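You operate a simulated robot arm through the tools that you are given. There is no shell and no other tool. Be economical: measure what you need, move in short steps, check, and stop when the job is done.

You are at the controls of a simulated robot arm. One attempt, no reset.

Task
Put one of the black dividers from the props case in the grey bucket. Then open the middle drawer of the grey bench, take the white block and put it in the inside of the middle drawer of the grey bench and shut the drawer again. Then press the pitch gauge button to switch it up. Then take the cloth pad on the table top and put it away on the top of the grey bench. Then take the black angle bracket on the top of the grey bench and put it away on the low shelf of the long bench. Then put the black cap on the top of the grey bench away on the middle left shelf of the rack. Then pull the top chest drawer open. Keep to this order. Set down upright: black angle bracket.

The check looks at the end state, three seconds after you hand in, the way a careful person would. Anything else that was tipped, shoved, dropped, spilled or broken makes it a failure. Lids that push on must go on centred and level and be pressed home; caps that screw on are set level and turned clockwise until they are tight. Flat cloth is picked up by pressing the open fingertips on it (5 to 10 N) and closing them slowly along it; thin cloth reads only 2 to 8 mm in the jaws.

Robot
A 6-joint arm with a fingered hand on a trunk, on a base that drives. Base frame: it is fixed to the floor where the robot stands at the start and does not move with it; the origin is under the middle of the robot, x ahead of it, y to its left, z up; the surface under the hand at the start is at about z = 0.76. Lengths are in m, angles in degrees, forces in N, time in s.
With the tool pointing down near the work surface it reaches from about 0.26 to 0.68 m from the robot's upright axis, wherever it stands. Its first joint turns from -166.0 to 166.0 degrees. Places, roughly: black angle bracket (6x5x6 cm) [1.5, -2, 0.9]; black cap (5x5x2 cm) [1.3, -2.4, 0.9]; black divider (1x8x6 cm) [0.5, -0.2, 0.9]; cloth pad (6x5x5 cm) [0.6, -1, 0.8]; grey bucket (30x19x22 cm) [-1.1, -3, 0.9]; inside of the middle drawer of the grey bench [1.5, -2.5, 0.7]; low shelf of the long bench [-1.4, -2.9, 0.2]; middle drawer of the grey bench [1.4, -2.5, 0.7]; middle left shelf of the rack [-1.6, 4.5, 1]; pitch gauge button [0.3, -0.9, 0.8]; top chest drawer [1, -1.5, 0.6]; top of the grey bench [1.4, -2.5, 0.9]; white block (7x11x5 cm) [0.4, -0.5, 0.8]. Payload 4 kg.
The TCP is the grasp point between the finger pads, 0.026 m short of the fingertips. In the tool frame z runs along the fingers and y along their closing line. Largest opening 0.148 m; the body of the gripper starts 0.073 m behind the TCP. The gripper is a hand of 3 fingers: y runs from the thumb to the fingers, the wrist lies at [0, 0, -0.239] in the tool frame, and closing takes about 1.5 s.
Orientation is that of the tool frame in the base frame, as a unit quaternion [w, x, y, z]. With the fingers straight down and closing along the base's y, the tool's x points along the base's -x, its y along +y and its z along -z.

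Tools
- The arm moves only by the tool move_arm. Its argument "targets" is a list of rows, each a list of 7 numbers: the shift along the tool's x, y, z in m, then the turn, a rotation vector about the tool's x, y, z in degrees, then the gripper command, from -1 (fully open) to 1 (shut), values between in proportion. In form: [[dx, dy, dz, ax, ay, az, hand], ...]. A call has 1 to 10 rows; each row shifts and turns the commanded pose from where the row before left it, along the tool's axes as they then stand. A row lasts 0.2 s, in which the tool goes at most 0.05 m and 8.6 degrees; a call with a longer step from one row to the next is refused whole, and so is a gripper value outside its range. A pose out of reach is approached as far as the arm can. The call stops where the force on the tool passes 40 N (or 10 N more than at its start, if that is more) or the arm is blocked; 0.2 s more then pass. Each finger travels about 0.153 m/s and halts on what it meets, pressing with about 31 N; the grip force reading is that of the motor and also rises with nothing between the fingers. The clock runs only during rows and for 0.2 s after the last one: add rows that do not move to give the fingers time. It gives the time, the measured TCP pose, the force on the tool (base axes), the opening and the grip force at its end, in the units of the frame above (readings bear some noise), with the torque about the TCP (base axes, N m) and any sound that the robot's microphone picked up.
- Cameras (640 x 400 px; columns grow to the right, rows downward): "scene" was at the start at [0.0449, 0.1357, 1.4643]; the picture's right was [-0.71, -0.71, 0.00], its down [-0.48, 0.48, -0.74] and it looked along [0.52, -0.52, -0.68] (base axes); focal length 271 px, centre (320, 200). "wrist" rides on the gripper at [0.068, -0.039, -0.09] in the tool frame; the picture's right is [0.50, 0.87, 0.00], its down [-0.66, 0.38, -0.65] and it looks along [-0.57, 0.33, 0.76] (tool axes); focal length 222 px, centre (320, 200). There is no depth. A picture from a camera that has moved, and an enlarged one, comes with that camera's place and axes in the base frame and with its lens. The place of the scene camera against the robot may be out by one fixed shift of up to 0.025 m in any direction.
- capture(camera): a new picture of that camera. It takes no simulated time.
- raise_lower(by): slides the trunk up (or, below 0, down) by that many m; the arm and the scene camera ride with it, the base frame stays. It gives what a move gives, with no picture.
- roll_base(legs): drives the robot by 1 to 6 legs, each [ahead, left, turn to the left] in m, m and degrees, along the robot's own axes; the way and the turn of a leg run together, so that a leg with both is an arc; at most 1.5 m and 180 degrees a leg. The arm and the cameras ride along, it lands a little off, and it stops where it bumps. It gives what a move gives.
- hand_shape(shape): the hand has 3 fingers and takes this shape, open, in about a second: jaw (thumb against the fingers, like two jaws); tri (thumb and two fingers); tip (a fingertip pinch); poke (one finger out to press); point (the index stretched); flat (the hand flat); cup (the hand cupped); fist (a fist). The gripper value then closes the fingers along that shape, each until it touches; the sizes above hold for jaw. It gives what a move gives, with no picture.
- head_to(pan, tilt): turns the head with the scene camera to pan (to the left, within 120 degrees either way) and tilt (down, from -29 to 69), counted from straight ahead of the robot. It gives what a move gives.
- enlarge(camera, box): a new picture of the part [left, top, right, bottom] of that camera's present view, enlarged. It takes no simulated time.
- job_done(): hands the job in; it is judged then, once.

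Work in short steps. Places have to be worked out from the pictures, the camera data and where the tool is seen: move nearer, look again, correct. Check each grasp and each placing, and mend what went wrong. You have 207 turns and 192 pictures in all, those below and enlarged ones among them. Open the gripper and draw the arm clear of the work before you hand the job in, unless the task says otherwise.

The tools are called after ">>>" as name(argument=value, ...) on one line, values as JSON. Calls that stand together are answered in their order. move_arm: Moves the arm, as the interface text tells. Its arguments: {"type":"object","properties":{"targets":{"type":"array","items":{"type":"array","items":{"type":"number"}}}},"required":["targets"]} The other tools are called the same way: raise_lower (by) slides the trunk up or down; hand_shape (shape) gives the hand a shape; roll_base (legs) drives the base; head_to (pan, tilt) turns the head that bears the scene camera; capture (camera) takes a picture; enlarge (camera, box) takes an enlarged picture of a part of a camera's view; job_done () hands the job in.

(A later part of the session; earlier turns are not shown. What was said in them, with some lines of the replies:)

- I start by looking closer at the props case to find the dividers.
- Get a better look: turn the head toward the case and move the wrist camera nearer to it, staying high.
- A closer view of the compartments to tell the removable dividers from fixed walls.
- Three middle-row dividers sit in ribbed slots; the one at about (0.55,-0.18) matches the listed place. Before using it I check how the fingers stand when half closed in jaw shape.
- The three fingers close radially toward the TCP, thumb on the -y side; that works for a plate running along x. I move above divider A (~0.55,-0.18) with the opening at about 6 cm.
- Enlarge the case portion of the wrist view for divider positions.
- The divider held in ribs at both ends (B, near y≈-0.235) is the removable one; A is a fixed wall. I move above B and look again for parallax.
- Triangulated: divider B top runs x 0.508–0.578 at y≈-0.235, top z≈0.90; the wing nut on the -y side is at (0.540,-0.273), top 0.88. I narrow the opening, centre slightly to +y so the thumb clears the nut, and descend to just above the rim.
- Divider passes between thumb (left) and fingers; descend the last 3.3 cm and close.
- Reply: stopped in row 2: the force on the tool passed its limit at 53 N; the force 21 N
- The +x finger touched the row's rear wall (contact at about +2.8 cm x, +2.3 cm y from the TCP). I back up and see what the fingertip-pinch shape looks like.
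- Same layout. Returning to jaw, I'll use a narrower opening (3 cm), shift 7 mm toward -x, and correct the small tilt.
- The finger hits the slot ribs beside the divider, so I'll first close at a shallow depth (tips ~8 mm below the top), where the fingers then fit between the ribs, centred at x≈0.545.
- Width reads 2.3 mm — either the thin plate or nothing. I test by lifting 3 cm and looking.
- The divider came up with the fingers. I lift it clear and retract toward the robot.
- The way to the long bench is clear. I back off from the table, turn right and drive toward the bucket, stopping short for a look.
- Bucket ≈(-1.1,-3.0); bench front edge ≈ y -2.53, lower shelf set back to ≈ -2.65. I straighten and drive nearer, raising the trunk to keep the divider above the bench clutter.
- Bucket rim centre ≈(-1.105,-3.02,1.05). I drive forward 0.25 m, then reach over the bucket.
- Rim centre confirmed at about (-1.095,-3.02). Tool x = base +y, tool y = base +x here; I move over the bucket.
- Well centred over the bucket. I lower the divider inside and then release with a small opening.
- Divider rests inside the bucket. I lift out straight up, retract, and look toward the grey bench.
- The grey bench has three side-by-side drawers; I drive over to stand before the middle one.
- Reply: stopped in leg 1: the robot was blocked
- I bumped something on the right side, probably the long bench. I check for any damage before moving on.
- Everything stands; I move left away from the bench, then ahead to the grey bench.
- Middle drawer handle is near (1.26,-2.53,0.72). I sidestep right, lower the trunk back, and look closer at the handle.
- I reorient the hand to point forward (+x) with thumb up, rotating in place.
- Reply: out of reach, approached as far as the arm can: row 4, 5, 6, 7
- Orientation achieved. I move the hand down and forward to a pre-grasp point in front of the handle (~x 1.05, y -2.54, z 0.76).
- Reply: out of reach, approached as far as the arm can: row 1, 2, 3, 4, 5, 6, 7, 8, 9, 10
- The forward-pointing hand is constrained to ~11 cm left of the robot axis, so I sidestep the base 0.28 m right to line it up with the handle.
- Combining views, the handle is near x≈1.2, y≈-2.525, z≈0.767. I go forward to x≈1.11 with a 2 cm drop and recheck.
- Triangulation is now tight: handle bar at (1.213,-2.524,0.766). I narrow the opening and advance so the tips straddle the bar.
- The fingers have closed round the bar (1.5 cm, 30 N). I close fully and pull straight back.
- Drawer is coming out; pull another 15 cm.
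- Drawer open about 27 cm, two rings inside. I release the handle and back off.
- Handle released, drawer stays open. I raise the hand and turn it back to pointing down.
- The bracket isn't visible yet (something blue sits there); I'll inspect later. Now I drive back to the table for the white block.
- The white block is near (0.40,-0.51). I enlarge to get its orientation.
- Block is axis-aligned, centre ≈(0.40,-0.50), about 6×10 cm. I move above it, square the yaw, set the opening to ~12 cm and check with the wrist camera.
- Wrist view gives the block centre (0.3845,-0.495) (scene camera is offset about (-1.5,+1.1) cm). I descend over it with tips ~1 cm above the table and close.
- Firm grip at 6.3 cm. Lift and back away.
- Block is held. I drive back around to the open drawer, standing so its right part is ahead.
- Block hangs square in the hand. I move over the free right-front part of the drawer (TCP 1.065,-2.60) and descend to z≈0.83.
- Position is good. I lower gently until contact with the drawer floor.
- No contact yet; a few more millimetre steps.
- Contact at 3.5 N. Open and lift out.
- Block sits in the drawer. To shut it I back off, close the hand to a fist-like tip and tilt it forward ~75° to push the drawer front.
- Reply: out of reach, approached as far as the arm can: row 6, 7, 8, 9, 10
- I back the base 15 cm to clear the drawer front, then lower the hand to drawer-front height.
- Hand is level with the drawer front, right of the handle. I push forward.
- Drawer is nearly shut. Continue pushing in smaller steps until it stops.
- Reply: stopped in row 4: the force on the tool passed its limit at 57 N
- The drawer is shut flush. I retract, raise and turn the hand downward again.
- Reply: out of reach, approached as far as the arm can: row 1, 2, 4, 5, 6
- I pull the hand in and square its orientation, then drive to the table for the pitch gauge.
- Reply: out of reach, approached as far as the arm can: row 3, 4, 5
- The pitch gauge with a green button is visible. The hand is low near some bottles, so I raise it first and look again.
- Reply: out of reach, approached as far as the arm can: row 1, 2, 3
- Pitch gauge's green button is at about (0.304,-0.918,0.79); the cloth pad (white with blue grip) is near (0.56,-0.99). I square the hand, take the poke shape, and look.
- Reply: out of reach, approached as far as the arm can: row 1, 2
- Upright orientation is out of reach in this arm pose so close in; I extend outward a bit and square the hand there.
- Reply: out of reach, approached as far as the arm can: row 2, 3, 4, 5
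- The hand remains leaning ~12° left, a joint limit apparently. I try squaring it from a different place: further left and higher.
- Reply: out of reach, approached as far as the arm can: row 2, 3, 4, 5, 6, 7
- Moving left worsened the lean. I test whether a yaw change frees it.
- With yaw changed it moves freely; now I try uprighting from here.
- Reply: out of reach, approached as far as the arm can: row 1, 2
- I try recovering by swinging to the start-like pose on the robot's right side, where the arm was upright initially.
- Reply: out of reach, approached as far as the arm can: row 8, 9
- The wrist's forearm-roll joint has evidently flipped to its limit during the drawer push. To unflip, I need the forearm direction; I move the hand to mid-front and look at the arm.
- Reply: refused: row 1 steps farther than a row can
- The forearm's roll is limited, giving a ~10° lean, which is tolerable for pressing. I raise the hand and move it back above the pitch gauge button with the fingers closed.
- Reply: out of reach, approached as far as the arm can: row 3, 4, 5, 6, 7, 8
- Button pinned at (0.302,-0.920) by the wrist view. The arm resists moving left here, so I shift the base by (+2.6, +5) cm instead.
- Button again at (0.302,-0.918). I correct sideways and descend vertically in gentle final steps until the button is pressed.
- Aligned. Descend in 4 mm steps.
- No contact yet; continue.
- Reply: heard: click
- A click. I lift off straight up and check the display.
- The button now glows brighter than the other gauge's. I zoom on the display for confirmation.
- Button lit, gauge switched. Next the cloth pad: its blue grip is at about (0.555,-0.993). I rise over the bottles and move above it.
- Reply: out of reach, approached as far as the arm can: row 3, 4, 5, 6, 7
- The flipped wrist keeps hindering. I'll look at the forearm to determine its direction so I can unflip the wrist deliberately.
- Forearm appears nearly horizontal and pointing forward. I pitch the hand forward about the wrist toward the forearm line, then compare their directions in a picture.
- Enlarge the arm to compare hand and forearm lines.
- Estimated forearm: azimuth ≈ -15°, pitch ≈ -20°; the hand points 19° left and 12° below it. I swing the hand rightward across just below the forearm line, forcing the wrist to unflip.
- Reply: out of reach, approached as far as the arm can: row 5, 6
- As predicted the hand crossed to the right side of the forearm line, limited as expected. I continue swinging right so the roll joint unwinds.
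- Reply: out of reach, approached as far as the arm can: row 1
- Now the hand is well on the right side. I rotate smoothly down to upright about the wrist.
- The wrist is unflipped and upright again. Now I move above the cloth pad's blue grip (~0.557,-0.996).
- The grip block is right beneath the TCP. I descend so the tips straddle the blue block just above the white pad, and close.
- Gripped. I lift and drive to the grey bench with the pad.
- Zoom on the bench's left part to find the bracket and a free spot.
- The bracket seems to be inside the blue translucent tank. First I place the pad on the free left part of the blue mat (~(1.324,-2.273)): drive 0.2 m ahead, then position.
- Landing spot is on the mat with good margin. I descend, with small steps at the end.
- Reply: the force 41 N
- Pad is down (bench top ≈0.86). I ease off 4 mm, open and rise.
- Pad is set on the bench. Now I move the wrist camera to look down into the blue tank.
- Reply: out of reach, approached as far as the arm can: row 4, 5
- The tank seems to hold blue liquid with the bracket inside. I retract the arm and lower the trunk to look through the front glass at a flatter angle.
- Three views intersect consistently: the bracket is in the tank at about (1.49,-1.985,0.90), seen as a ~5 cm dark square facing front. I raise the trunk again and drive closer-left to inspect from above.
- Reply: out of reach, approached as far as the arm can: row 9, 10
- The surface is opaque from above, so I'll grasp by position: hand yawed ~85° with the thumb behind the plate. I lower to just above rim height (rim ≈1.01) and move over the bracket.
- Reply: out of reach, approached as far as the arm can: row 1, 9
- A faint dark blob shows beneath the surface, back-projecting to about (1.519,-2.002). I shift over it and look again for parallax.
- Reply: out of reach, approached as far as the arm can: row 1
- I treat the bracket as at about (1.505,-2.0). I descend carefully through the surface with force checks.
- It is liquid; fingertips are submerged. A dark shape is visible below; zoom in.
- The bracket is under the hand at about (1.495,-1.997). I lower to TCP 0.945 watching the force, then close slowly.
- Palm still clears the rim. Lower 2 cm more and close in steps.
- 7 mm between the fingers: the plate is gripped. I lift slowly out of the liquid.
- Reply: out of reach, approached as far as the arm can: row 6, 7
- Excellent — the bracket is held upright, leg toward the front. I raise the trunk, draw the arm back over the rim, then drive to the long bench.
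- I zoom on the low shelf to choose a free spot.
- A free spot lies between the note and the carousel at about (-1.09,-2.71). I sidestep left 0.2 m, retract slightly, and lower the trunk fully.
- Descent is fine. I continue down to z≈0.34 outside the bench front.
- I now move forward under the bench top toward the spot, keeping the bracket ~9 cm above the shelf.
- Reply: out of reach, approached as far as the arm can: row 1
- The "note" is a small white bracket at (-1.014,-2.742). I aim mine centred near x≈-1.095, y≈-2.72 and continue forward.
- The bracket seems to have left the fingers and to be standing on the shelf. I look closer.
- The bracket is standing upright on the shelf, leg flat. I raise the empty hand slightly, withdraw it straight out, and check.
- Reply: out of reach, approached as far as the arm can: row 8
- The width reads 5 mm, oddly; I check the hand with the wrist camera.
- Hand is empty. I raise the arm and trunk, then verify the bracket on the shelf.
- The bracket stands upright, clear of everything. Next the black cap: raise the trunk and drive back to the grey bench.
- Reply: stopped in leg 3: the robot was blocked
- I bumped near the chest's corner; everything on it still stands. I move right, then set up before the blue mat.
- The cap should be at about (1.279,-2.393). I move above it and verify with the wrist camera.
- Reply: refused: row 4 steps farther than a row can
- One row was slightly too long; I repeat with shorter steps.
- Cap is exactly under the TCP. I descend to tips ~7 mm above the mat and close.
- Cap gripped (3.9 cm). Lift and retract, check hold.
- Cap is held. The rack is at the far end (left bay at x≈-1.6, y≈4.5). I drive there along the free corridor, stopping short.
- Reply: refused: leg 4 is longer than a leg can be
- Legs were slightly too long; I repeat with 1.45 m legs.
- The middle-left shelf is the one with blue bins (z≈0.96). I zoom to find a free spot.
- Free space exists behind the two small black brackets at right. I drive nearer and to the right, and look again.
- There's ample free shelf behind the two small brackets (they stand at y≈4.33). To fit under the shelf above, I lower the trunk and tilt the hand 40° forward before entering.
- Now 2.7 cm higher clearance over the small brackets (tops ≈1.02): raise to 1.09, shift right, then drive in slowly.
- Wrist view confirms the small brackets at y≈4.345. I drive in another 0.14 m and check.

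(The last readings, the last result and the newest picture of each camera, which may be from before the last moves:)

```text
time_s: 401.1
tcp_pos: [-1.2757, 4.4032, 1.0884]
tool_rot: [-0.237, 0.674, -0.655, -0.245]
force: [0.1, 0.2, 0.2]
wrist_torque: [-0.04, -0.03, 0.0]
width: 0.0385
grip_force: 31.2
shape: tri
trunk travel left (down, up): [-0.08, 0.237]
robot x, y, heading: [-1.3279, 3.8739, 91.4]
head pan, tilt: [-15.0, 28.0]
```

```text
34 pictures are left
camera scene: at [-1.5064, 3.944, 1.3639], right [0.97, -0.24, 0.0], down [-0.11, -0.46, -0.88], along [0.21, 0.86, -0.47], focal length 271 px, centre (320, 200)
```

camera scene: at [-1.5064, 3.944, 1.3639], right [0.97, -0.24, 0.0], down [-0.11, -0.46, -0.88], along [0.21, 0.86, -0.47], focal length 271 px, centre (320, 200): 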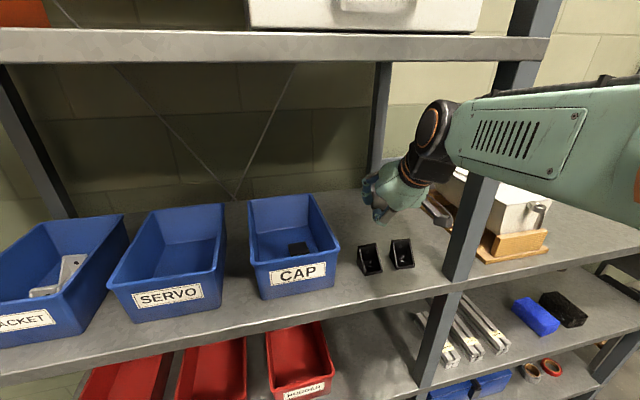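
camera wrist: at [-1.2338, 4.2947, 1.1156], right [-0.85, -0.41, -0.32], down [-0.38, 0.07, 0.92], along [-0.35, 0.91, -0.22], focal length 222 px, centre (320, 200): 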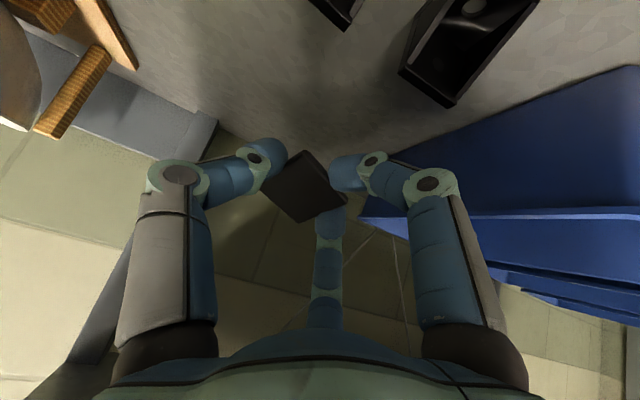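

The hand is past the small brackets with clearance. I un-tilt gradually while moving 5 cm forward and 6 cm down.

>>> move_arm(targets=[[0, 0, 0.0156, 0, 8, 0, 1], [-0.002, 0, 0.0155, 0, 8, 0, 1], [-0.004, 0, 0.015, 0, 8, 0, 1], [-0.006, 0, 0.0143, 0, 8, 0, 1], [-0.008, 0, 0.0133, 0, 8, 0, 1], [0, 0, 0, 0, 0, 0, 1]])

>>> capture(camera="wrist")

>>> enlarge(camera="scene", box=[300, 60, 500, 280])

```text
time_s: 402.5
tcp_pos: [-1.2768, 4.45, 1.0293]
tool_rot: [0.001, 0.717, -0.697, 0.001]
force: [0.3, 0.7, -0.7]
wrist_torque: [-0.02, 0.0, 0.01]
width: 0.0377
grip_force: 31.0
shape: tri
trunk travel left (down, up): [-0.08, 0.237]
robot x, y, heading: [-1.3294, 3.8737, 91.4]
head pan, tilt: [-15.0, 28.0]
```

```text
33 pictures are left
camera wrist: at [-1.2366, 4.3852, 1.1209], right [-0.85, -0.52, 0.0], down [-0.4, 0.65, 0.65], along [-0.34, 0.56, -0.76], focal length 222 px, centre (320, 200)
```

wrist: 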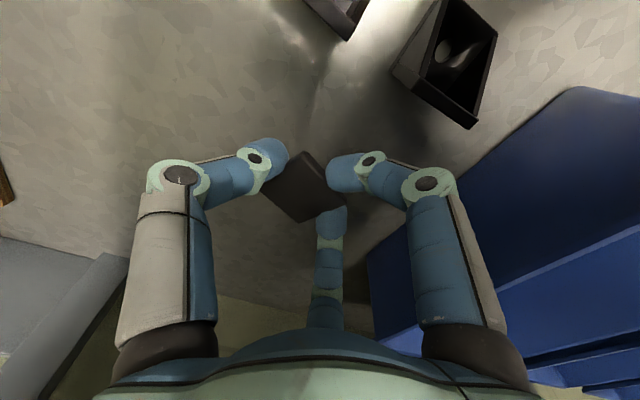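

```text
1.82 times, centred on (400, 170) of scene
camera zoom: at [-1.5064, 3.9428, 1.364], right [0.97, -0.24, 0.0], down [-0.11, -0.46, -0.88], along [0.21, 0.86, -0.47], focal length 494 px, centre (174, 254)
```

zoom: 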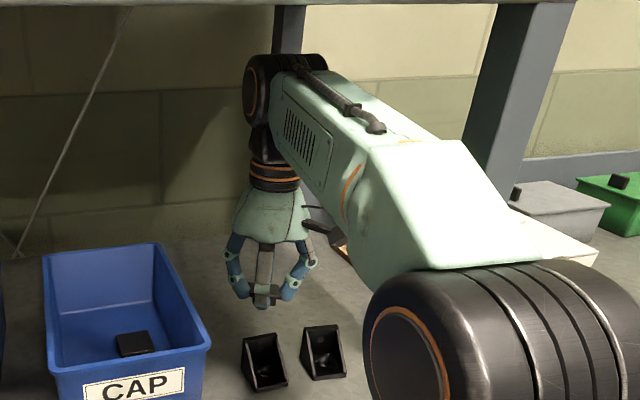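

Vertical and clear. Descend gently to contact.

>>> move_arm(targets=[[0, 0, 0.015, 0, 0, 0, 1], [0, 0, 0.012, 0, 0, 0, 1], [0, 0, 0.006, 0, 0, 0, 1], [0, 0, 0.004, 0, 0, 0, 1]])

```text
time_s: 403.5
tcp_pos: [-1.2786, 4.4515, 0.9923]
tool_rot: [0.001, 0.716, -0.698, -0.001]
force: [-0.2, -0.9, 3.5]
wrist_torque: [0.07, -0.06, 0.01]
width: 0.0376
grip_force: 31.7
shape: tri
trunk travel left (down, up): [-0.08, 0.237]
robot x, y, heading: [-1.3286, 3.872, 91.3]
head pan, tilt: [-15.0, 28.0]
```

>>> move_arm(targets=[[0, 0, 0.003, 0, 0, 0, 1], [0, 0, 0, 0, 0, 0, 1]])

```text
time_s: 404.1
tcp_pos: [-1.277, 4.451, 0.988]
tool_rot: [0.0, 0.717, -0.697, 0.0]
force: [-0.5, -0.6, 3.1]
wrist_torque: [0.06, 0.01, 0.0]
width: 0.0378
grip_force: 30.9
shape: tri
trunk travel left (down, up): [-0.08, 0.237]
robot x, y, heading: [-1.3257, 3.8706, 91.0]
head pan, tilt: [-15.0, 28.0]
```

Contact. Open just enough to release, then rise a little and look.

>>> move_arm(targets=[[0, 0, 0, 0, 0, 0, 0.4], [0, 0, 0, 0, 0, 0, 0.25], [0, 0, 0, 0, 0, 0, 0.2], [0, 0, 0, 0, 0, 0, 0.2], [0, 0, -0.02, 0, 0, 0, 0.2], [0, 0, -0.02, 0, 0, 0, 0.2]])

>>> capture(camera="wrist")

```text
time_s: 405.5
tcp_pos: [-1.2772, 4.4505, 1.0298]
tool_rot: [0.0, 0.718, -0.697, 0.001]
force: [-0.6, 0.6, 0.5]
wrist_torque: [0.01, 0.01, 0.0]
width: 0.0565
grip_force: 0.1
shape: jaw
trunk travel left (down, up): [-0.08, 0.237]
robot x, y, heading: [-1.3309, 3.8724, 91.4]
head pan, tilt: [-15.0, 28.0]
```

```text
31 pictures are left
camera wrist: at [-1.2359, 4.3852, 1.1207], right [-0.85, -0.52, 0.0], down [-0.4, 0.64, 0.65], along [-0.34, 0.56, -0.76], focal length 222 px, centre (320, 200)
```

wrist: 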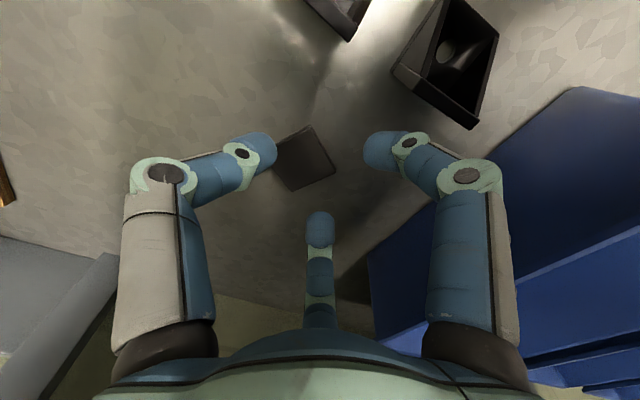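

Cap lies flat on the shelf. I retrace: tilt and rise, then back the base out.

>>> move_arm(targets=[[0.01, 0, -0.012, 0, -8, 0, 0.5], [0.0082, 0, -0.0133, 0, -8, 0, 0.8], [0.0063, 0, -0.0143, 0, -8, 0, 0.8], [0.0042, 0, -0.015, 0, -8, 0, 0.8], [0.0021, 0, -0.0155, 0, -8, 0, 0.8], [0, 0, 0, 0, 0, 0, 0.8]])

>>> roll_base(legs=[[-0.4, 0, 0]])

>>> capture(camera="scene")

```text
time_s: 406.9
tcp_pos: [-1.2757, 4.4017, 1.0884]
tool_rot: [-0.238, 0.674, -0.655, -0.245]
force: [0.1, 0.4, -0.8]
wrist_torque: [-0.02, 0.01, -0.01]
width: 0.0142
grip_force: 0.1
shape: tri
trunk travel left (down, up): [-0.08, 0.237]
robot x, y, heading: [-1.3282, 3.8736, 91.2]
head pan, tilt: [-15.0, 28.0]
```

```text
time_s: 409.4
tcp_pos: [-1.2657, 3.9991, 1.0886]
tool_rot: [-0.239, 0.674, -0.655, -0.246]
force: [0.4, -0.7, 0.0]
wrist_torque: [0.02, 0.02, -0.01]
width: 0.0146
grip_force: 0.1
shape: tri
trunk travel left (down, up): [-0.08, 0.237]
robot x, y, heading: [-1.3183, 3.4716, 91.5]
head pan, tilt: [-15.0, 28.0]
```

```text
30 pictures are left
camera scene: at [-1.4973, 3.5406, 1.3639], right [0.97, -0.24, 0.0], down [-0.11, -0.46, -0.88], along [0.21, 0.86, -0.47], focal length 271 px, centre (320, 200)
```

scene: 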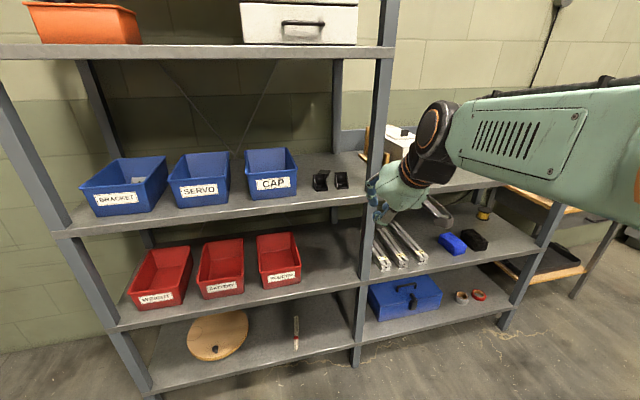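

The two small brackets are undisturbed. Last task: the top chest drawer. I untilt the hand, restore the trunk and drive back.

>>> move_arm(targets=[[0.03, 0, 0.01, 0, 8, 0, 0.3], [0.03, 0, 0.01, 0, 8, 0, 0.3], [0.03, 0, 0.01, 0, 8, 0, 0.3], [0.03, 0, 0.01, 0, 8, 0, 0.3], [0.03, 0, 0.01, 0, 8, 0, 0.3], [0, 0, 0, 0, 0, 0, 0.3]])

>>> raise_lower(by=0.12)

>>> roll_base(legs=[[-1.48, 0, 0], [-1.48, 0, 0], [-1.48, 0, 0], [-0.57, 0, 0], [0, 0, -91.5], [1.05, 0, 0]])

>>> head_to(pan=0, tilt=35)

>>> capture(camera="scene")

```text
time_s: 410.8
tcp_pos: [-1.2637, 3.8862, 0.9833]
tool_rot: [0.0, 0.718, -0.696, 0.001]
force: [0.3, -0.2, -0.5]
wrist_torque: [-0.01, -0.04, -0.05]
width: 0.049
grip_force: 0.0
shape: jaw
trunk travel left (down, up): [-0.08, 0.237]
robot x, y, heading: [-1.3191, 3.4708, 91.3]
head pan, tilt: [-15.0, 28.0]
```

```text
time_s: 412.3
tcp_pos: [-1.2633, 3.8845, 1.1038]
tool_rot: [0.0, 0.717, -0.697, 0.001]
force: [0.2, 0.4, 0.1]
wrist_torque: [0.03, -0.02, 0.02]
width: 0.0497
grip_force: 0.0
shape: jaw
trunk travel left (down, up): [-0.2, 0.117]
robot x, y, heading: [-1.3185, 3.4748, 91.4]
head pan, tilt: [-15.0, 28.0]
```

```text
time_s: 445.4
tcp_pos: [0.2157, -1.6039, 1.1029]
tool_rot: [0.0, -0.004, 1.0, 0.0]
force: [-0.5, -0.6, -0.2]
wrist_torque: [0.01, 0.03, -0.01]
width: 0.0494
grip_force: 0.0
shape: jaw
trunk travel left (down, up): [-0.2, 0.117]
robot x, y, heading: [-0.1958, -1.5428, 0.2]
head pan, tilt: [-15.0, 28.0]
```

```text
time_s: 446.1
tcp_pos: [0.2154, -1.6043, 1.104]
tool_rot: [0.0, -0.004, 1.0, -0.001]
force: [-0.6, 0.4, 0.6]
wrist_torque: [-0.07, 0.0, 0.01]
width: 0.0494
grip_force: 0.0
shape: jaw
trunk travel left (down, up): [-0.2, 0.117]
robot x, y, heading: [-0.1982, -1.543, 0.1]
head pan, tilt: [0.0, 35.0]
```

```text
29 pictures are left
camera scene: at [-0.1245, -1.3456, 1.4756], right [0.0, -1.0, 0.0], down [-0.57, 0.0, -0.82], along [0.82, 0.0, -0.57], focal length 271 px, centre (320, 200)
```

scene: 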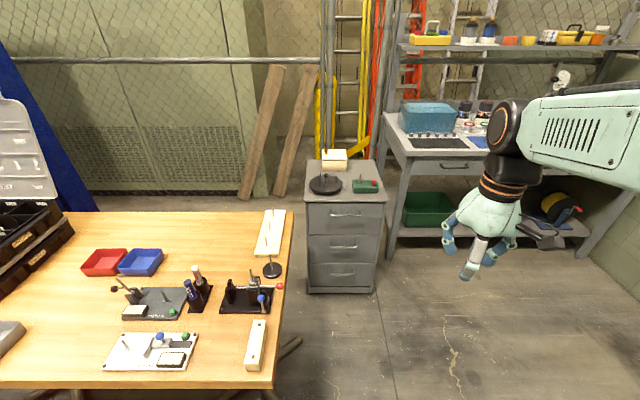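

Chest and handle in view (~(1.03,-1.47,0.57)). I drive closer and repeat the forward-pointing hand rotation that worked before.

>>> roll_base(legs=[[0.34, -0.05, 0]])

>>> move_arm(targets=[[0, 0, 0, 4.95, -4.95, -4.95, 0.3], [0, 0, 0, 4.95, -4.95, -4.95, 0.3], [0, 0, 0, 4.95, -4.95, -4.95, 0.3], [0, 0, 0, 4.95, -4.95, -4.95, 0.3], [0, 0, 0, 4.95, -4.95, -4.95, 0.3], [0, 0, 0, 4.95, -4.95, -4.95, 0.3], [0, 0, 0, 4.95, -4.95, -4.95, 0.3]])

>>> move_arm(targets=[[0, 0, 0, 4.95, -4.95, -4.95, 0.3], [0, 0, 0, 4.95, -4.95, -4.95, 0.3], [0, 0, 0, 4.95, -4.95, -4.95, 0.3], [0, 0, 0, 4.95, -4.95, -4.95, 0.3], [0, 0, 0, 4.95, -4.95, -4.95, 0.3], [0, 0, 0, 4.95, -4.95, -4.95, 0.3], [0, 0, 0, 4.95, -4.95, -4.95, 0.3], [0, 0, 0, 0, 0, 0, 0.3]])

>>> raise_lower(by=-0.19)

>>> capture(camera="scene")

```text
time_s: 448.4
tcp_pos: [0.5543, -1.6493, 1.1035]
tool_rot: [-0.001, -0.008, 1.0, 0.0]
force: [0.5, -0.2, -0.5]
wrist_torque: [0.03, 0.04, -0.02]
width: 0.0492
grip_force: 0.0
shape: jaw
trunk travel left (down, up): [-0.2, 0.117]
robot x, y, heading: [0.1406, -1.5866, 0.4]
head pan, tilt: [0.0, 35.0]
```

```text
time_s: 449.9
tcp_pos: [0.5534, -1.6493, 1.1025]
tool_rot: [0.291, -0.295, 0.864, -0.286]
force: [-0.2, 0.6, 0.9]
wrist_torque: [-0.01, 0.0, -0.04]
width: 0.0494
grip_force: 0.0
shape: jaw
trunk travel left (down, up): [-0.2, 0.117]
robot x, y, heading: [0.1405, -1.5895, 0.8]
head pan, tilt: [0.0, 35.0]
```

```text
time_s: 451.8
tcp_pos: [0.5961, -1.5331, 1.1514]
tool_rot: [0.497, -0.5, 0.502, -0.501]
force: [0.6, -0.5, 0.1]
wrist_torque: [0.0, -0.01, 0.0]
width: 0.0496
grip_force: 0.0
shape: jaw
out of reach, approached as far as the arm can: row 4, 5, 6, 7
trunk travel left (down, up): [-0.2, 0.117]
robot x, y, heading: [0.1427, -1.5879, 0.7]
head pan, tilt: [0.0, 35.0]
```

```text
time_s: 453.8
tcp_pos: [0.6259, -1.5335, 0.9265]
tool_rot: [0.481, -0.516, 0.518, -0.484]
force: [0.3, -0.4, -0.9]
wrist_torque: [-0.01, -0.02, 0.0]
width: 0.0496
grip_force: 0.1
shape: jaw
trunk travel left (down, up): [-0.01, 0.307]
robot x, y, heading: [0.1404, -1.5851, 0.3]
head pan, tilt: [0.0, 35.0]
```

```text
28 pictures are left
camera scene: at [0.2595, -1.3926, 1.2826], right [0.01, -1.0, 0.0], down [-0.57, -0.01, -0.82], along [0.82, 0.01, -0.57], focal length 271 px, centre (320, 200)
```

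scene: 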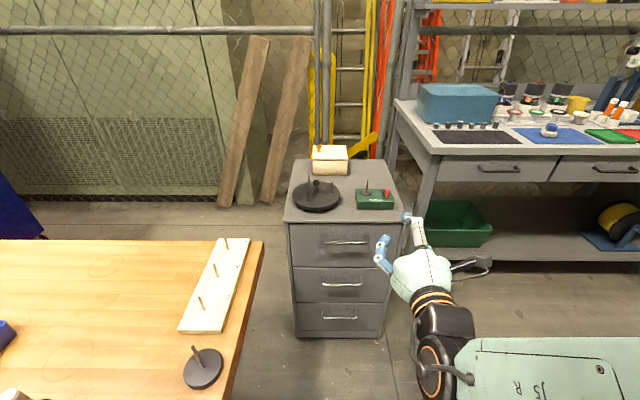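

I move the hand down and forward toward the handle's height, leaving ~15 cm to the chest.

>>> move_arm(targets=[[-0.006, 0.04, 0.025, 0, 0, 0, 0.1], [-0.006, 0.04, 0.025, 0, 0, 0, 0.1], [-0.006, 0.04, 0.025, 0, 0, 0, 0.1], [-0.006, 0.04, 0.025, 0, 0, 0, 0.1], [-0.006, 0.04, 0.025, 0, 0, 0, 0.1], [-0.006, 0.04, 0.025, 0, 0, 0, 0.1], [-0.006, 0.04, 0.025, 0, 0, 0, 0.1], [-0.006, 0.03, 0.025, 0, 0, 0, 0.1], [0, 0, 0, 0, 0, 0, 0.1]])

>>> capture(camera="wrist")

>>> capture(camera="scene")

```text
time_s: 455.8
tcp_pos: [0.7987, -1.4645, 0.6059]
tool_rot: [0.477, -0.514, 0.521, -0.486]
force: [-0.6, -0.1, 0.8]
wrist_torque: [0.0, 0.02, -0.02]
width: 0.0637
grip_force: 0.0
shape: jaw
out of reach, approached as far as the arm can: row 1, 2, 3, 4, 5, 7
trunk travel left (down, up): [-0.01, 0.307]
robot x, y, heading: [0.1411, -1.5863, 0.7]
head pan, tilt: [0.0, 35.0]
```

```text
27 pictures are left
camera wrist: at [0.7112, -1.5286, 0.6528], right [-0.07, -0.5, -0.86], down [-0.67, 0.66, -0.33], along [0.74, 0.55, -0.38], focal length 222 px, centre (320, 200)
```

wrist: 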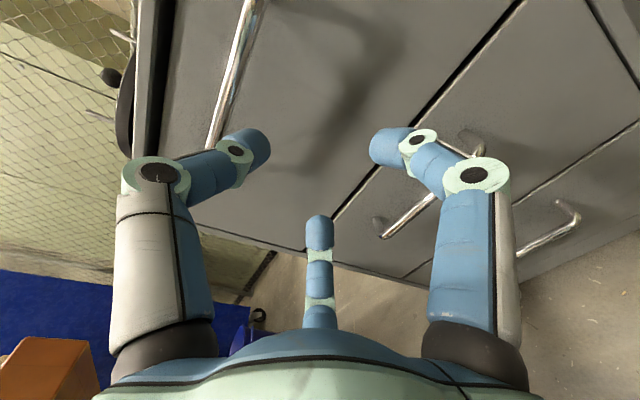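

```text
26 pictures are left
camera scene: at [0.2596, -1.3925, 1.2826], right [0.01, -1.0, 0.0], down [-0.57, -0.01, -0.82], along [0.82, 0.01, -0.57], focal length 271 px, centre (320, 200)
```

scene: 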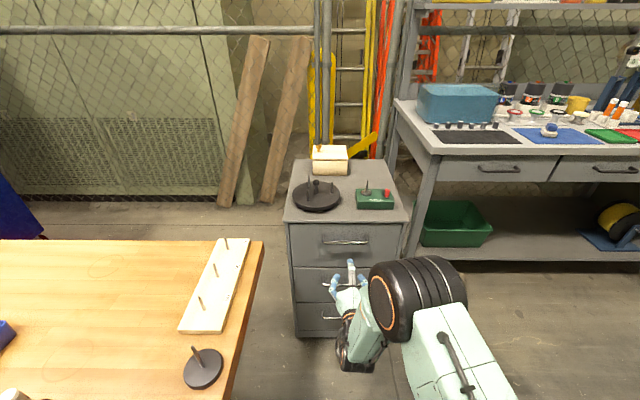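

The handle is nearer and higher than thought: about (0.888,-1.46,0.676). I raise the hand 6.7 cm and re-measure.

>>> move_arm(targets=[[0, -0.035, -0.01, 0, 0, 0, 0.1], [0, -0.032, 0, 0, 0, 0, 0.1], [0, 0, 0, 0, 0, 0, 0.1]])

>>> capture(camera="wrist")

```text
time_s: 456.6
tcp_pos: [0.7933, -1.4643, 0.6754]
tool_rot: [0.48, -0.516, 0.519, -0.484]
force: [-0.1, -0.7, -0.2]
wrist_torque: [0.0, 0.01, 0.01]
width: 0.0637
grip_force: 0.0
shape: jaw
trunk travel left (down, up): [-0.01, 0.307]
robot x, y, heading: [0.1421, -1.5889, 0.5]
head pan, tilt: [0.0, 35.0]
```

```text
25 pictures are left
camera wrist: at [0.7067, -1.5306, 0.7216], right [-0.06, -0.5, -0.86], down [-0.67, 0.66, -0.33], along [0.74, 0.56, -0.38], focal length 222 px, centre (320, 200)
```

wrist: 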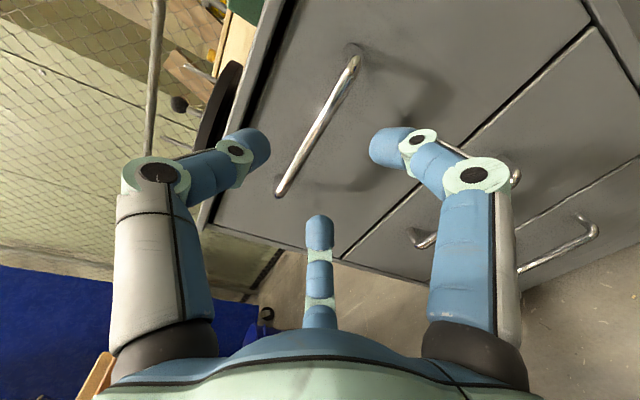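

Handle bar confirmed at x≈0.885, z≈0.674. I narrow the opening and advance 7 cm so the fingers straddle it, then close.

>>> move_arm(targets=[[0, 0.004, 0.01, 0, 0, 0, 0.46], [0, 0, 0.025, 0, 0, 0, 0.46], [0, 0, 0.02, 0, 0, 0, 0.46], [0, 0, 0.017, 0, 0, 0, 0.46], [0, 0, 0, 0, 0, 0, 0.46]])

>>> capture(camera="wrist")

```text
time_s: 457.8
tcp_pos: [0.8651, -1.4638, 0.665]
tool_rot: [0.477, -0.514, 0.521, -0.486]
force: [0.3, 0.3, 1.1]
wrist_torque: [0.03, 0.01, 0.02]
width: 0.0386
grip_force: 0.0
shape: jaw
trunk travel left (down, up): [-0.01, 0.307]
robot x, y, heading: [0.1389, -1.5883, 0.6]
head pan, tilt: [0.0, 35.0]
```

```text
24 pictures are left
camera wrist: at [0.7778, -1.528, 0.7124], right [-0.07, -0.5, -0.86], down [-0.67, 0.67, -0.33], along [0.74, 0.55, -0.38], focal length 222 px, centre (320, 200)
```

wrist: 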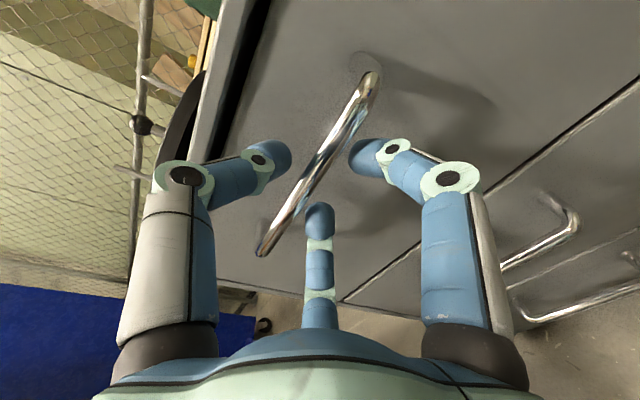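

Bar is between thumb and fingers, still ~2 cm ahead of the TCP. Advance 1.3 cm more, centre, and close.

>>> move_arm(targets=[[0, -0.006, 0.008, 0, 0, 0, 0.46], [0, 0, 0.006, 0, 0, 0, 0.46], [0, 0, 0, 0, 0, 0, 0.7], [0, 0, 0, 0, 0, 0, 1], [0, 0, 0, 0, 0, 0, 1], [0, 0, 0, 0, 0, 0, 1]])

>>> capture(camera="wrist")

```text
time_s: 459.2
tcp_pos: [0.8805, -1.464, 0.6714]
tool_rot: [0.476, -0.514, 0.522, -0.486]
force: [0.7, 0.2, -1.6]
wrist_torque: [-0.01, 0.03, 0.0]
width: 0.0002
grip_force: 31.3
shape: tri
trunk travel left (down, up): [-0.01, 0.307]
robot x, y, heading: [0.1408, -1.5909, 0.5]
head pan, tilt: [0.0, 35.0]
```

```text
23 pictures are left
camera wrist: at [0.7922, -1.5282, 0.7172], right [-0.07, -0.5, -0.86], down [-0.67, 0.67, -0.33], along [0.74, 0.55, -0.38], focal length 222 px, centre (320, 200)
```

wrist: 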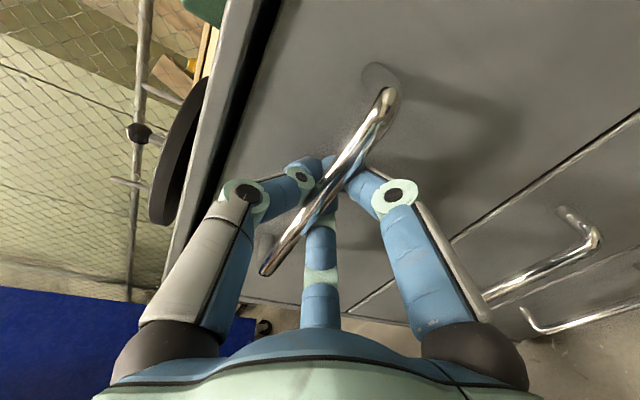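

The fingertips have met behind the bar, hooking it. I pull straight back.

>>> move_arm(targets=[[0, 0, -0.015, 0, 0, 0, 1], [0, 0, -0.02, 0, 0, 0, 1], [0, 0, -0.025, 0, 0, 0, 1], [0, 0, -0.025, 0, 0, 0, 1], [0, 0, -0.025, 0, 0, 0, 1], [0, 0, 0, 0, 0, 0, 1]])

>>> capture(camera="scene")

```text
time_s: 460.6
tcp_pos: [0.7704, -1.4647, 0.675]
tool_rot: [0.479, -0.518, 0.519, -0.483]
force: [0.0, 6.7, -23.0]
wrist_torque: [0.02, -0.01, -0.06]
width: 0.0
grip_force: 30.4
shape: tri
trunk travel left (down, up): [-0.01, 0.307]
robot x, y, heading: [0.1406, -1.5885, 0.9]
head pan, tilt: [0.0, 35.0]
```

```text
22 pictures are left
camera scene: at [0.2614, -1.3915, 1.2823], right [0.01, -1.0, 0.0], down [-0.57, -0.01, -0.82], along [0.82, 0.01, -0.57], focal length 271 px, centre (320, 200)
```

scene: 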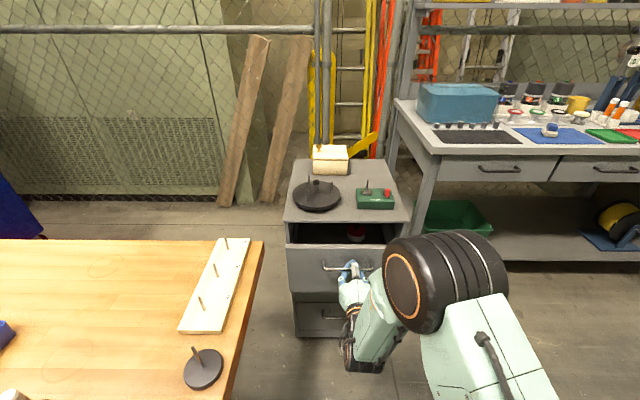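

Drawer is opening. I relieve the slight upward load and pull another ~13 cm.

>>> move_arm(targets=[[0, 0.004, -0.015, 0, 0, 0, 1], [0, 0.001, -0.025, 0, 0, 0, 1], [0, 0.001, -0.025, 0, 0, 0, 1], [0, 0.001, -0.025, 0, 0, 0, 1], [0, 0.001, -0.025, 0, 0, 0, 1], [0, 0.001, -0.02, 0, 0, 0, 1], [0, 0, 0, 0, 0, 0, 1]])

>>> capture(camera="scene")

```text
time_s: 462.2
tcp_pos: [0.6355, -1.4642, 0.6772]
tool_rot: [0.479, -0.517, 0.52, -0.483]
force: [-0.7, -2.0, -31.0]
wrist_torque: [-0.03, -0.01, -0.06]
width: 0.0001
grip_force: 31.1
shape: tri
trunk travel left (down, up): [-0.01, 0.307]
robot x, y, heading: [0.1421, -1.5875, 0.7]
head pan, tilt: [0.0, 35.0]
```

```text
21 pictures are left
camera scene: at [0.2615, -1.3923, 1.2824], right [0.01, -1.0, 0.0], down [-0.57, -0.01, -0.82], along [0.82, 0.01, -0.57], focal length 271 px, centre (320, 200)
```

scene: 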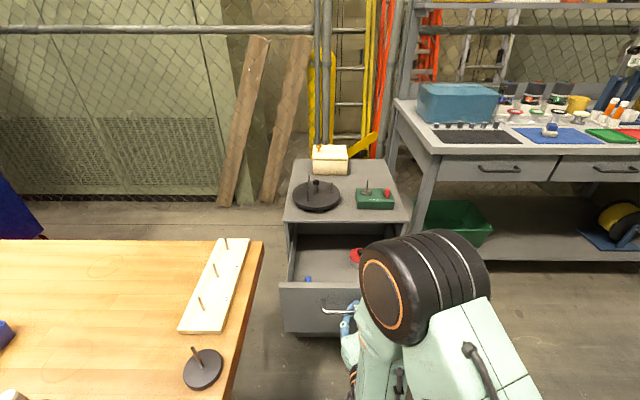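

Open ~25 cm. I relax the vertical load and pull a further 5 cm.

>>> move_arm(targets=[[0, 0.006, 0, 0, 0, 0, 1], [0, 0.001, -0.02, 0, 0, 0, 1], [0, 0.001, -0.02, 0, 0, 0, 1], [0, 0.001, -0.015, 0, 0, 0, 1], [0, 0, 0, 0, 0, 0, 1]])

```text
time_s: 463.1
tcp_pos: [0.6039, -1.4631, 0.6739]
tool_rot: [0.481, -0.512, 0.52, -0.485]
force: [28.7, 0.9, -13.4]
wrist_torque: [-0.01, -0.04, 0.03]
width: 0.0
grip_force: 30.9
shape: tri
trunk travel left (down, up): [-0.01, 0.307]
robot x, y, heading: [0.1399, -1.5851, 0.3]
head pan, tilt: [0.0, 35.0]
stopped in row 4: the force on the tool passed its limit at 61 N (the readings are from after the stop); the commanded pose is now the measured one
```

End stop reached: fully open. I ease forward, open the fingers, and back the base away.

>>> move_arm(targets=[[0, 0.002, 0.006, 0, 0, 0, 1], [0, 0, 0, 0, 0, 0, 0.6], [0, 0, 0, 0, 0, 0, 0.3], [0, 0, 0, 0, 0, 0, 0.1], [0, 0, 0, 0, 0, 0, 0.1], [0, 0, 0, 0, 0, 0, 0.1]])

>>> capture(camera="wrist")

```text
time_s: 464.4
tcp_pos: [0.6065, -1.4632, 0.674]
tool_rot: [0.484, -0.513, 0.517, -0.486]
force: [-1.1, 1.2, 0.8]
wrist_torque: [-0.01, -0.02, 0.03]
width: 0.0633
grip_force: 0.1
shape: jaw
trunk travel left (down, up): [-0.01, 0.307]
robot x, y, heading: [0.139, -1.5911, 0.7]
head pan, tilt: [0.0, 35.0]
```

```text
20 pictures are left
camera wrist: at [0.5193, -1.53, 0.7193], right [-0.06, -0.5, -0.87], down [-0.67, 0.66, -0.34], along [0.74, 0.56, -0.37], focal length 222 px, centre (320, 200)
```

wrist: 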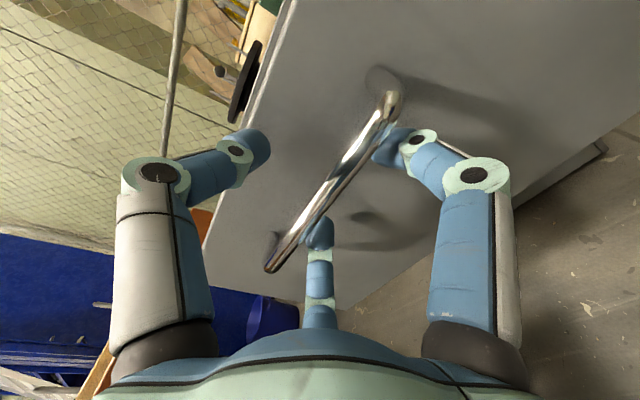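

Opening a bit more for clearance, then base straight back.

>>> move_arm(targets=[[0, 0, 0, 0, 0, 0, -0.2], [0, 0, 0, 0, 0, 0, -0.3], [0, 0, 0, 0, 0, 0, -0.3]])

>>> roll_base(legs=[[-0.3, 0, 0]])

>>> capture(camera="scene")

```text
time_s: 465.2
tcp_pos: [0.6082, -1.4634, 0.6744]
tool_rot: [0.483, -0.512, 0.519, -0.485]
force: [-0.7, 0.5, -0.3]
wrist_torque: [0.01, -0.01, -0.01]
width: 0.092
grip_force: 0.1
shape: jaw
trunk travel left (down, up): [-0.01, 0.307]
robot x, y, heading: [0.1408, -1.589, 0.6]
head pan, tilt: [0.0, 35.0]
```

```text
time_s: 467.3
tcp_pos: [0.3068, -1.467, 0.6748]
tool_rot: [0.483, -0.512, 0.518, -0.486]
force: [0.9, 0.3, 0.4]
wrist_torque: [0.02, -0.01, -0.03]
width: 0.0919
grip_force: 0.1
shape: jaw
trunk travel left (down, up): [-0.01, 0.307]
robot x, y, heading: [-0.157, -1.5938, 0.7]
head pan, tilt: [0.0, 35.0]
```

```text
19 pictures are left
camera scene: at [-0.0403, -1.3954, 1.2826], right [0.01, -1.0, 0.0], down [-0.57, -0.01, -0.82], along [0.82, 0.01, -0.57], focal length 271 px, centre (320, 200)
```

scene: 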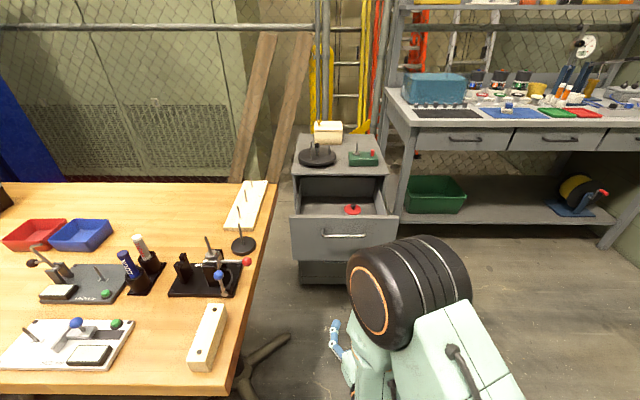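

The chest drawer stays open. I double-check the pitch gauge and the grey bench drawer.

>>> enlarge(camera="scene", box=[0, 240, 160, 380])

>>> enlarge(camera="scene", box=[380, 60, 640, 220])

```text
2.86 times, centred on (80, 310) of scene
camera zoom: at [-0.0403, -1.3954, 1.2826], right [0.01, -1.0, 0.0], down [-0.57, -0.01, -0.82], along [0.82, 0.01, -0.57], focal length 775 px, centre (1006, -114)
```

zoom: 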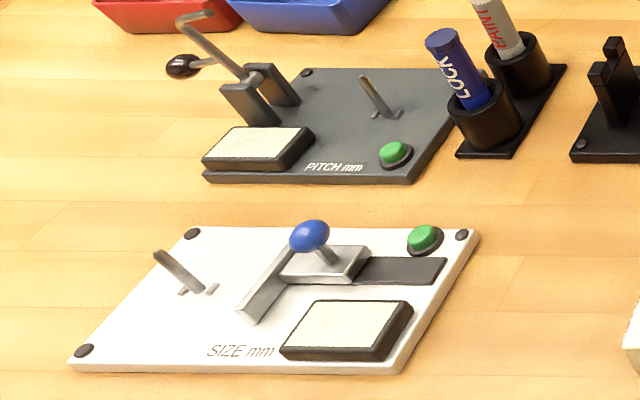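

```text
2.46 times, centred on (510, 140) of scene
camera zoom: at [-0.0403, -1.3954, 1.2826], right [0.01, -1.0, 0.0], down [-0.57, -0.01, -0.82], along [0.82, 0.01, -0.57], focal length 668 px, centre (-148, 348)
```

zoom: 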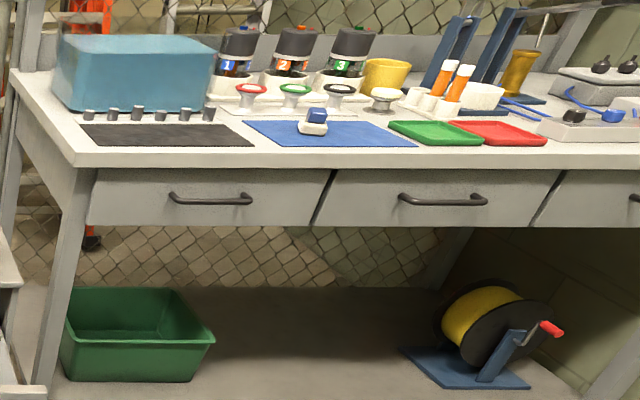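

The drawer is flush and the gauge changed state at the single click. Arm is clear; I open the gripper fully before handing in.

>>> roll_base(legs=[[-0.3, -0.1, 0]])

>>> move_arm(targets=[[0, 0, 0, 0, 0, 0, -0.6], [0, 0, 0, 0, 0, 0, -1], [0, 0, 0, 0, 0, 0, -1], [0, 0, 0, 0, 0, 0, -1]])

>>> capture(camera="scene")

```text
time_s: 469.4
tcp_pos: [0.0061, -1.5709, 0.6753]
tool_rot: [0.483, -0.511, 0.519, -0.486]
force: [0.5, 0.1, 0.4]
wrist_torque: [-0.01, 0.0, 0.0]
width: 0.0918
grip_force: 0.0
shape: jaw
trunk travel left (down, up): [-0.01, 0.307]
robot x, y, heading: [-0.4609, -1.6913, 0.6]
head pan, tilt: [0.0, 35.0]
```

```text
time_s: 470.4
tcp_pos: [0.0059, -1.5694, 0.6744]
tool_rot: [0.483, -0.512, 0.519, -0.486]
force: [-0.6, -0.3, -0.3]
wrist_torque: [-0.01, 0.02, 0.02]
width: 0.1418
grip_force: 0.0
shape: jaw
trunk travel left (down, up): [-0.01, 0.307]
robot x, y, heading: [-0.4619, -1.696, 0.6]
head pan, tilt: [0.0, 35.0]
```

```text
16 pictures are left
camera scene: at [-0.3409, -1.4977, 1.2826], right [0.01, -1.0, 0.0], down [-0.57, 0.0, -0.82], along [0.82, 0.01, -0.57], focal length 271 px, centre (320, 200)
```

scene: 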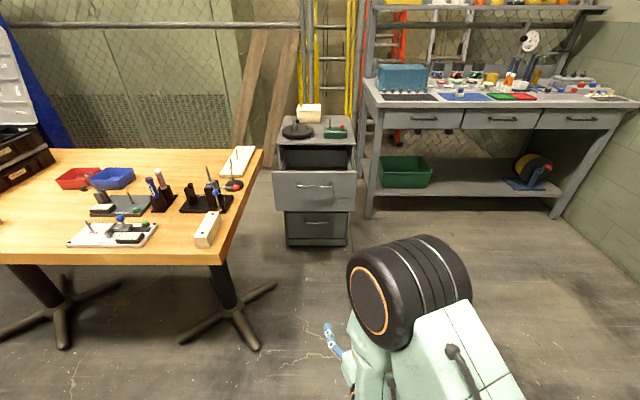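

All tasks are finished and the arm is clear; I hand in.

>>> job_done()

```text
The job is handed in.
```

I did all seven steps in the order you gave and handed the job in; the result isn't back yet. Four points are less than clean:

- **Pitch gauge:** one press gave a click and the display changed. I take that as switched up, but the display never showed readable text to confirm it.
- **Black angle bracket:** it was lying in the blue liquid tank on the grey bench. It came out of the fingers just before I meant to set it down, but it stands upright on the low shelf and touches nothing.
- **Black cap:** it lies flat directly on the middle left shelf, behind two small black brackets. I did not put it in the bin there labelled CAP.
- **Base bumps:** the base was blocked twice, apparently by the long bench and the chest. Nothing fell over in the pictures afterwards.
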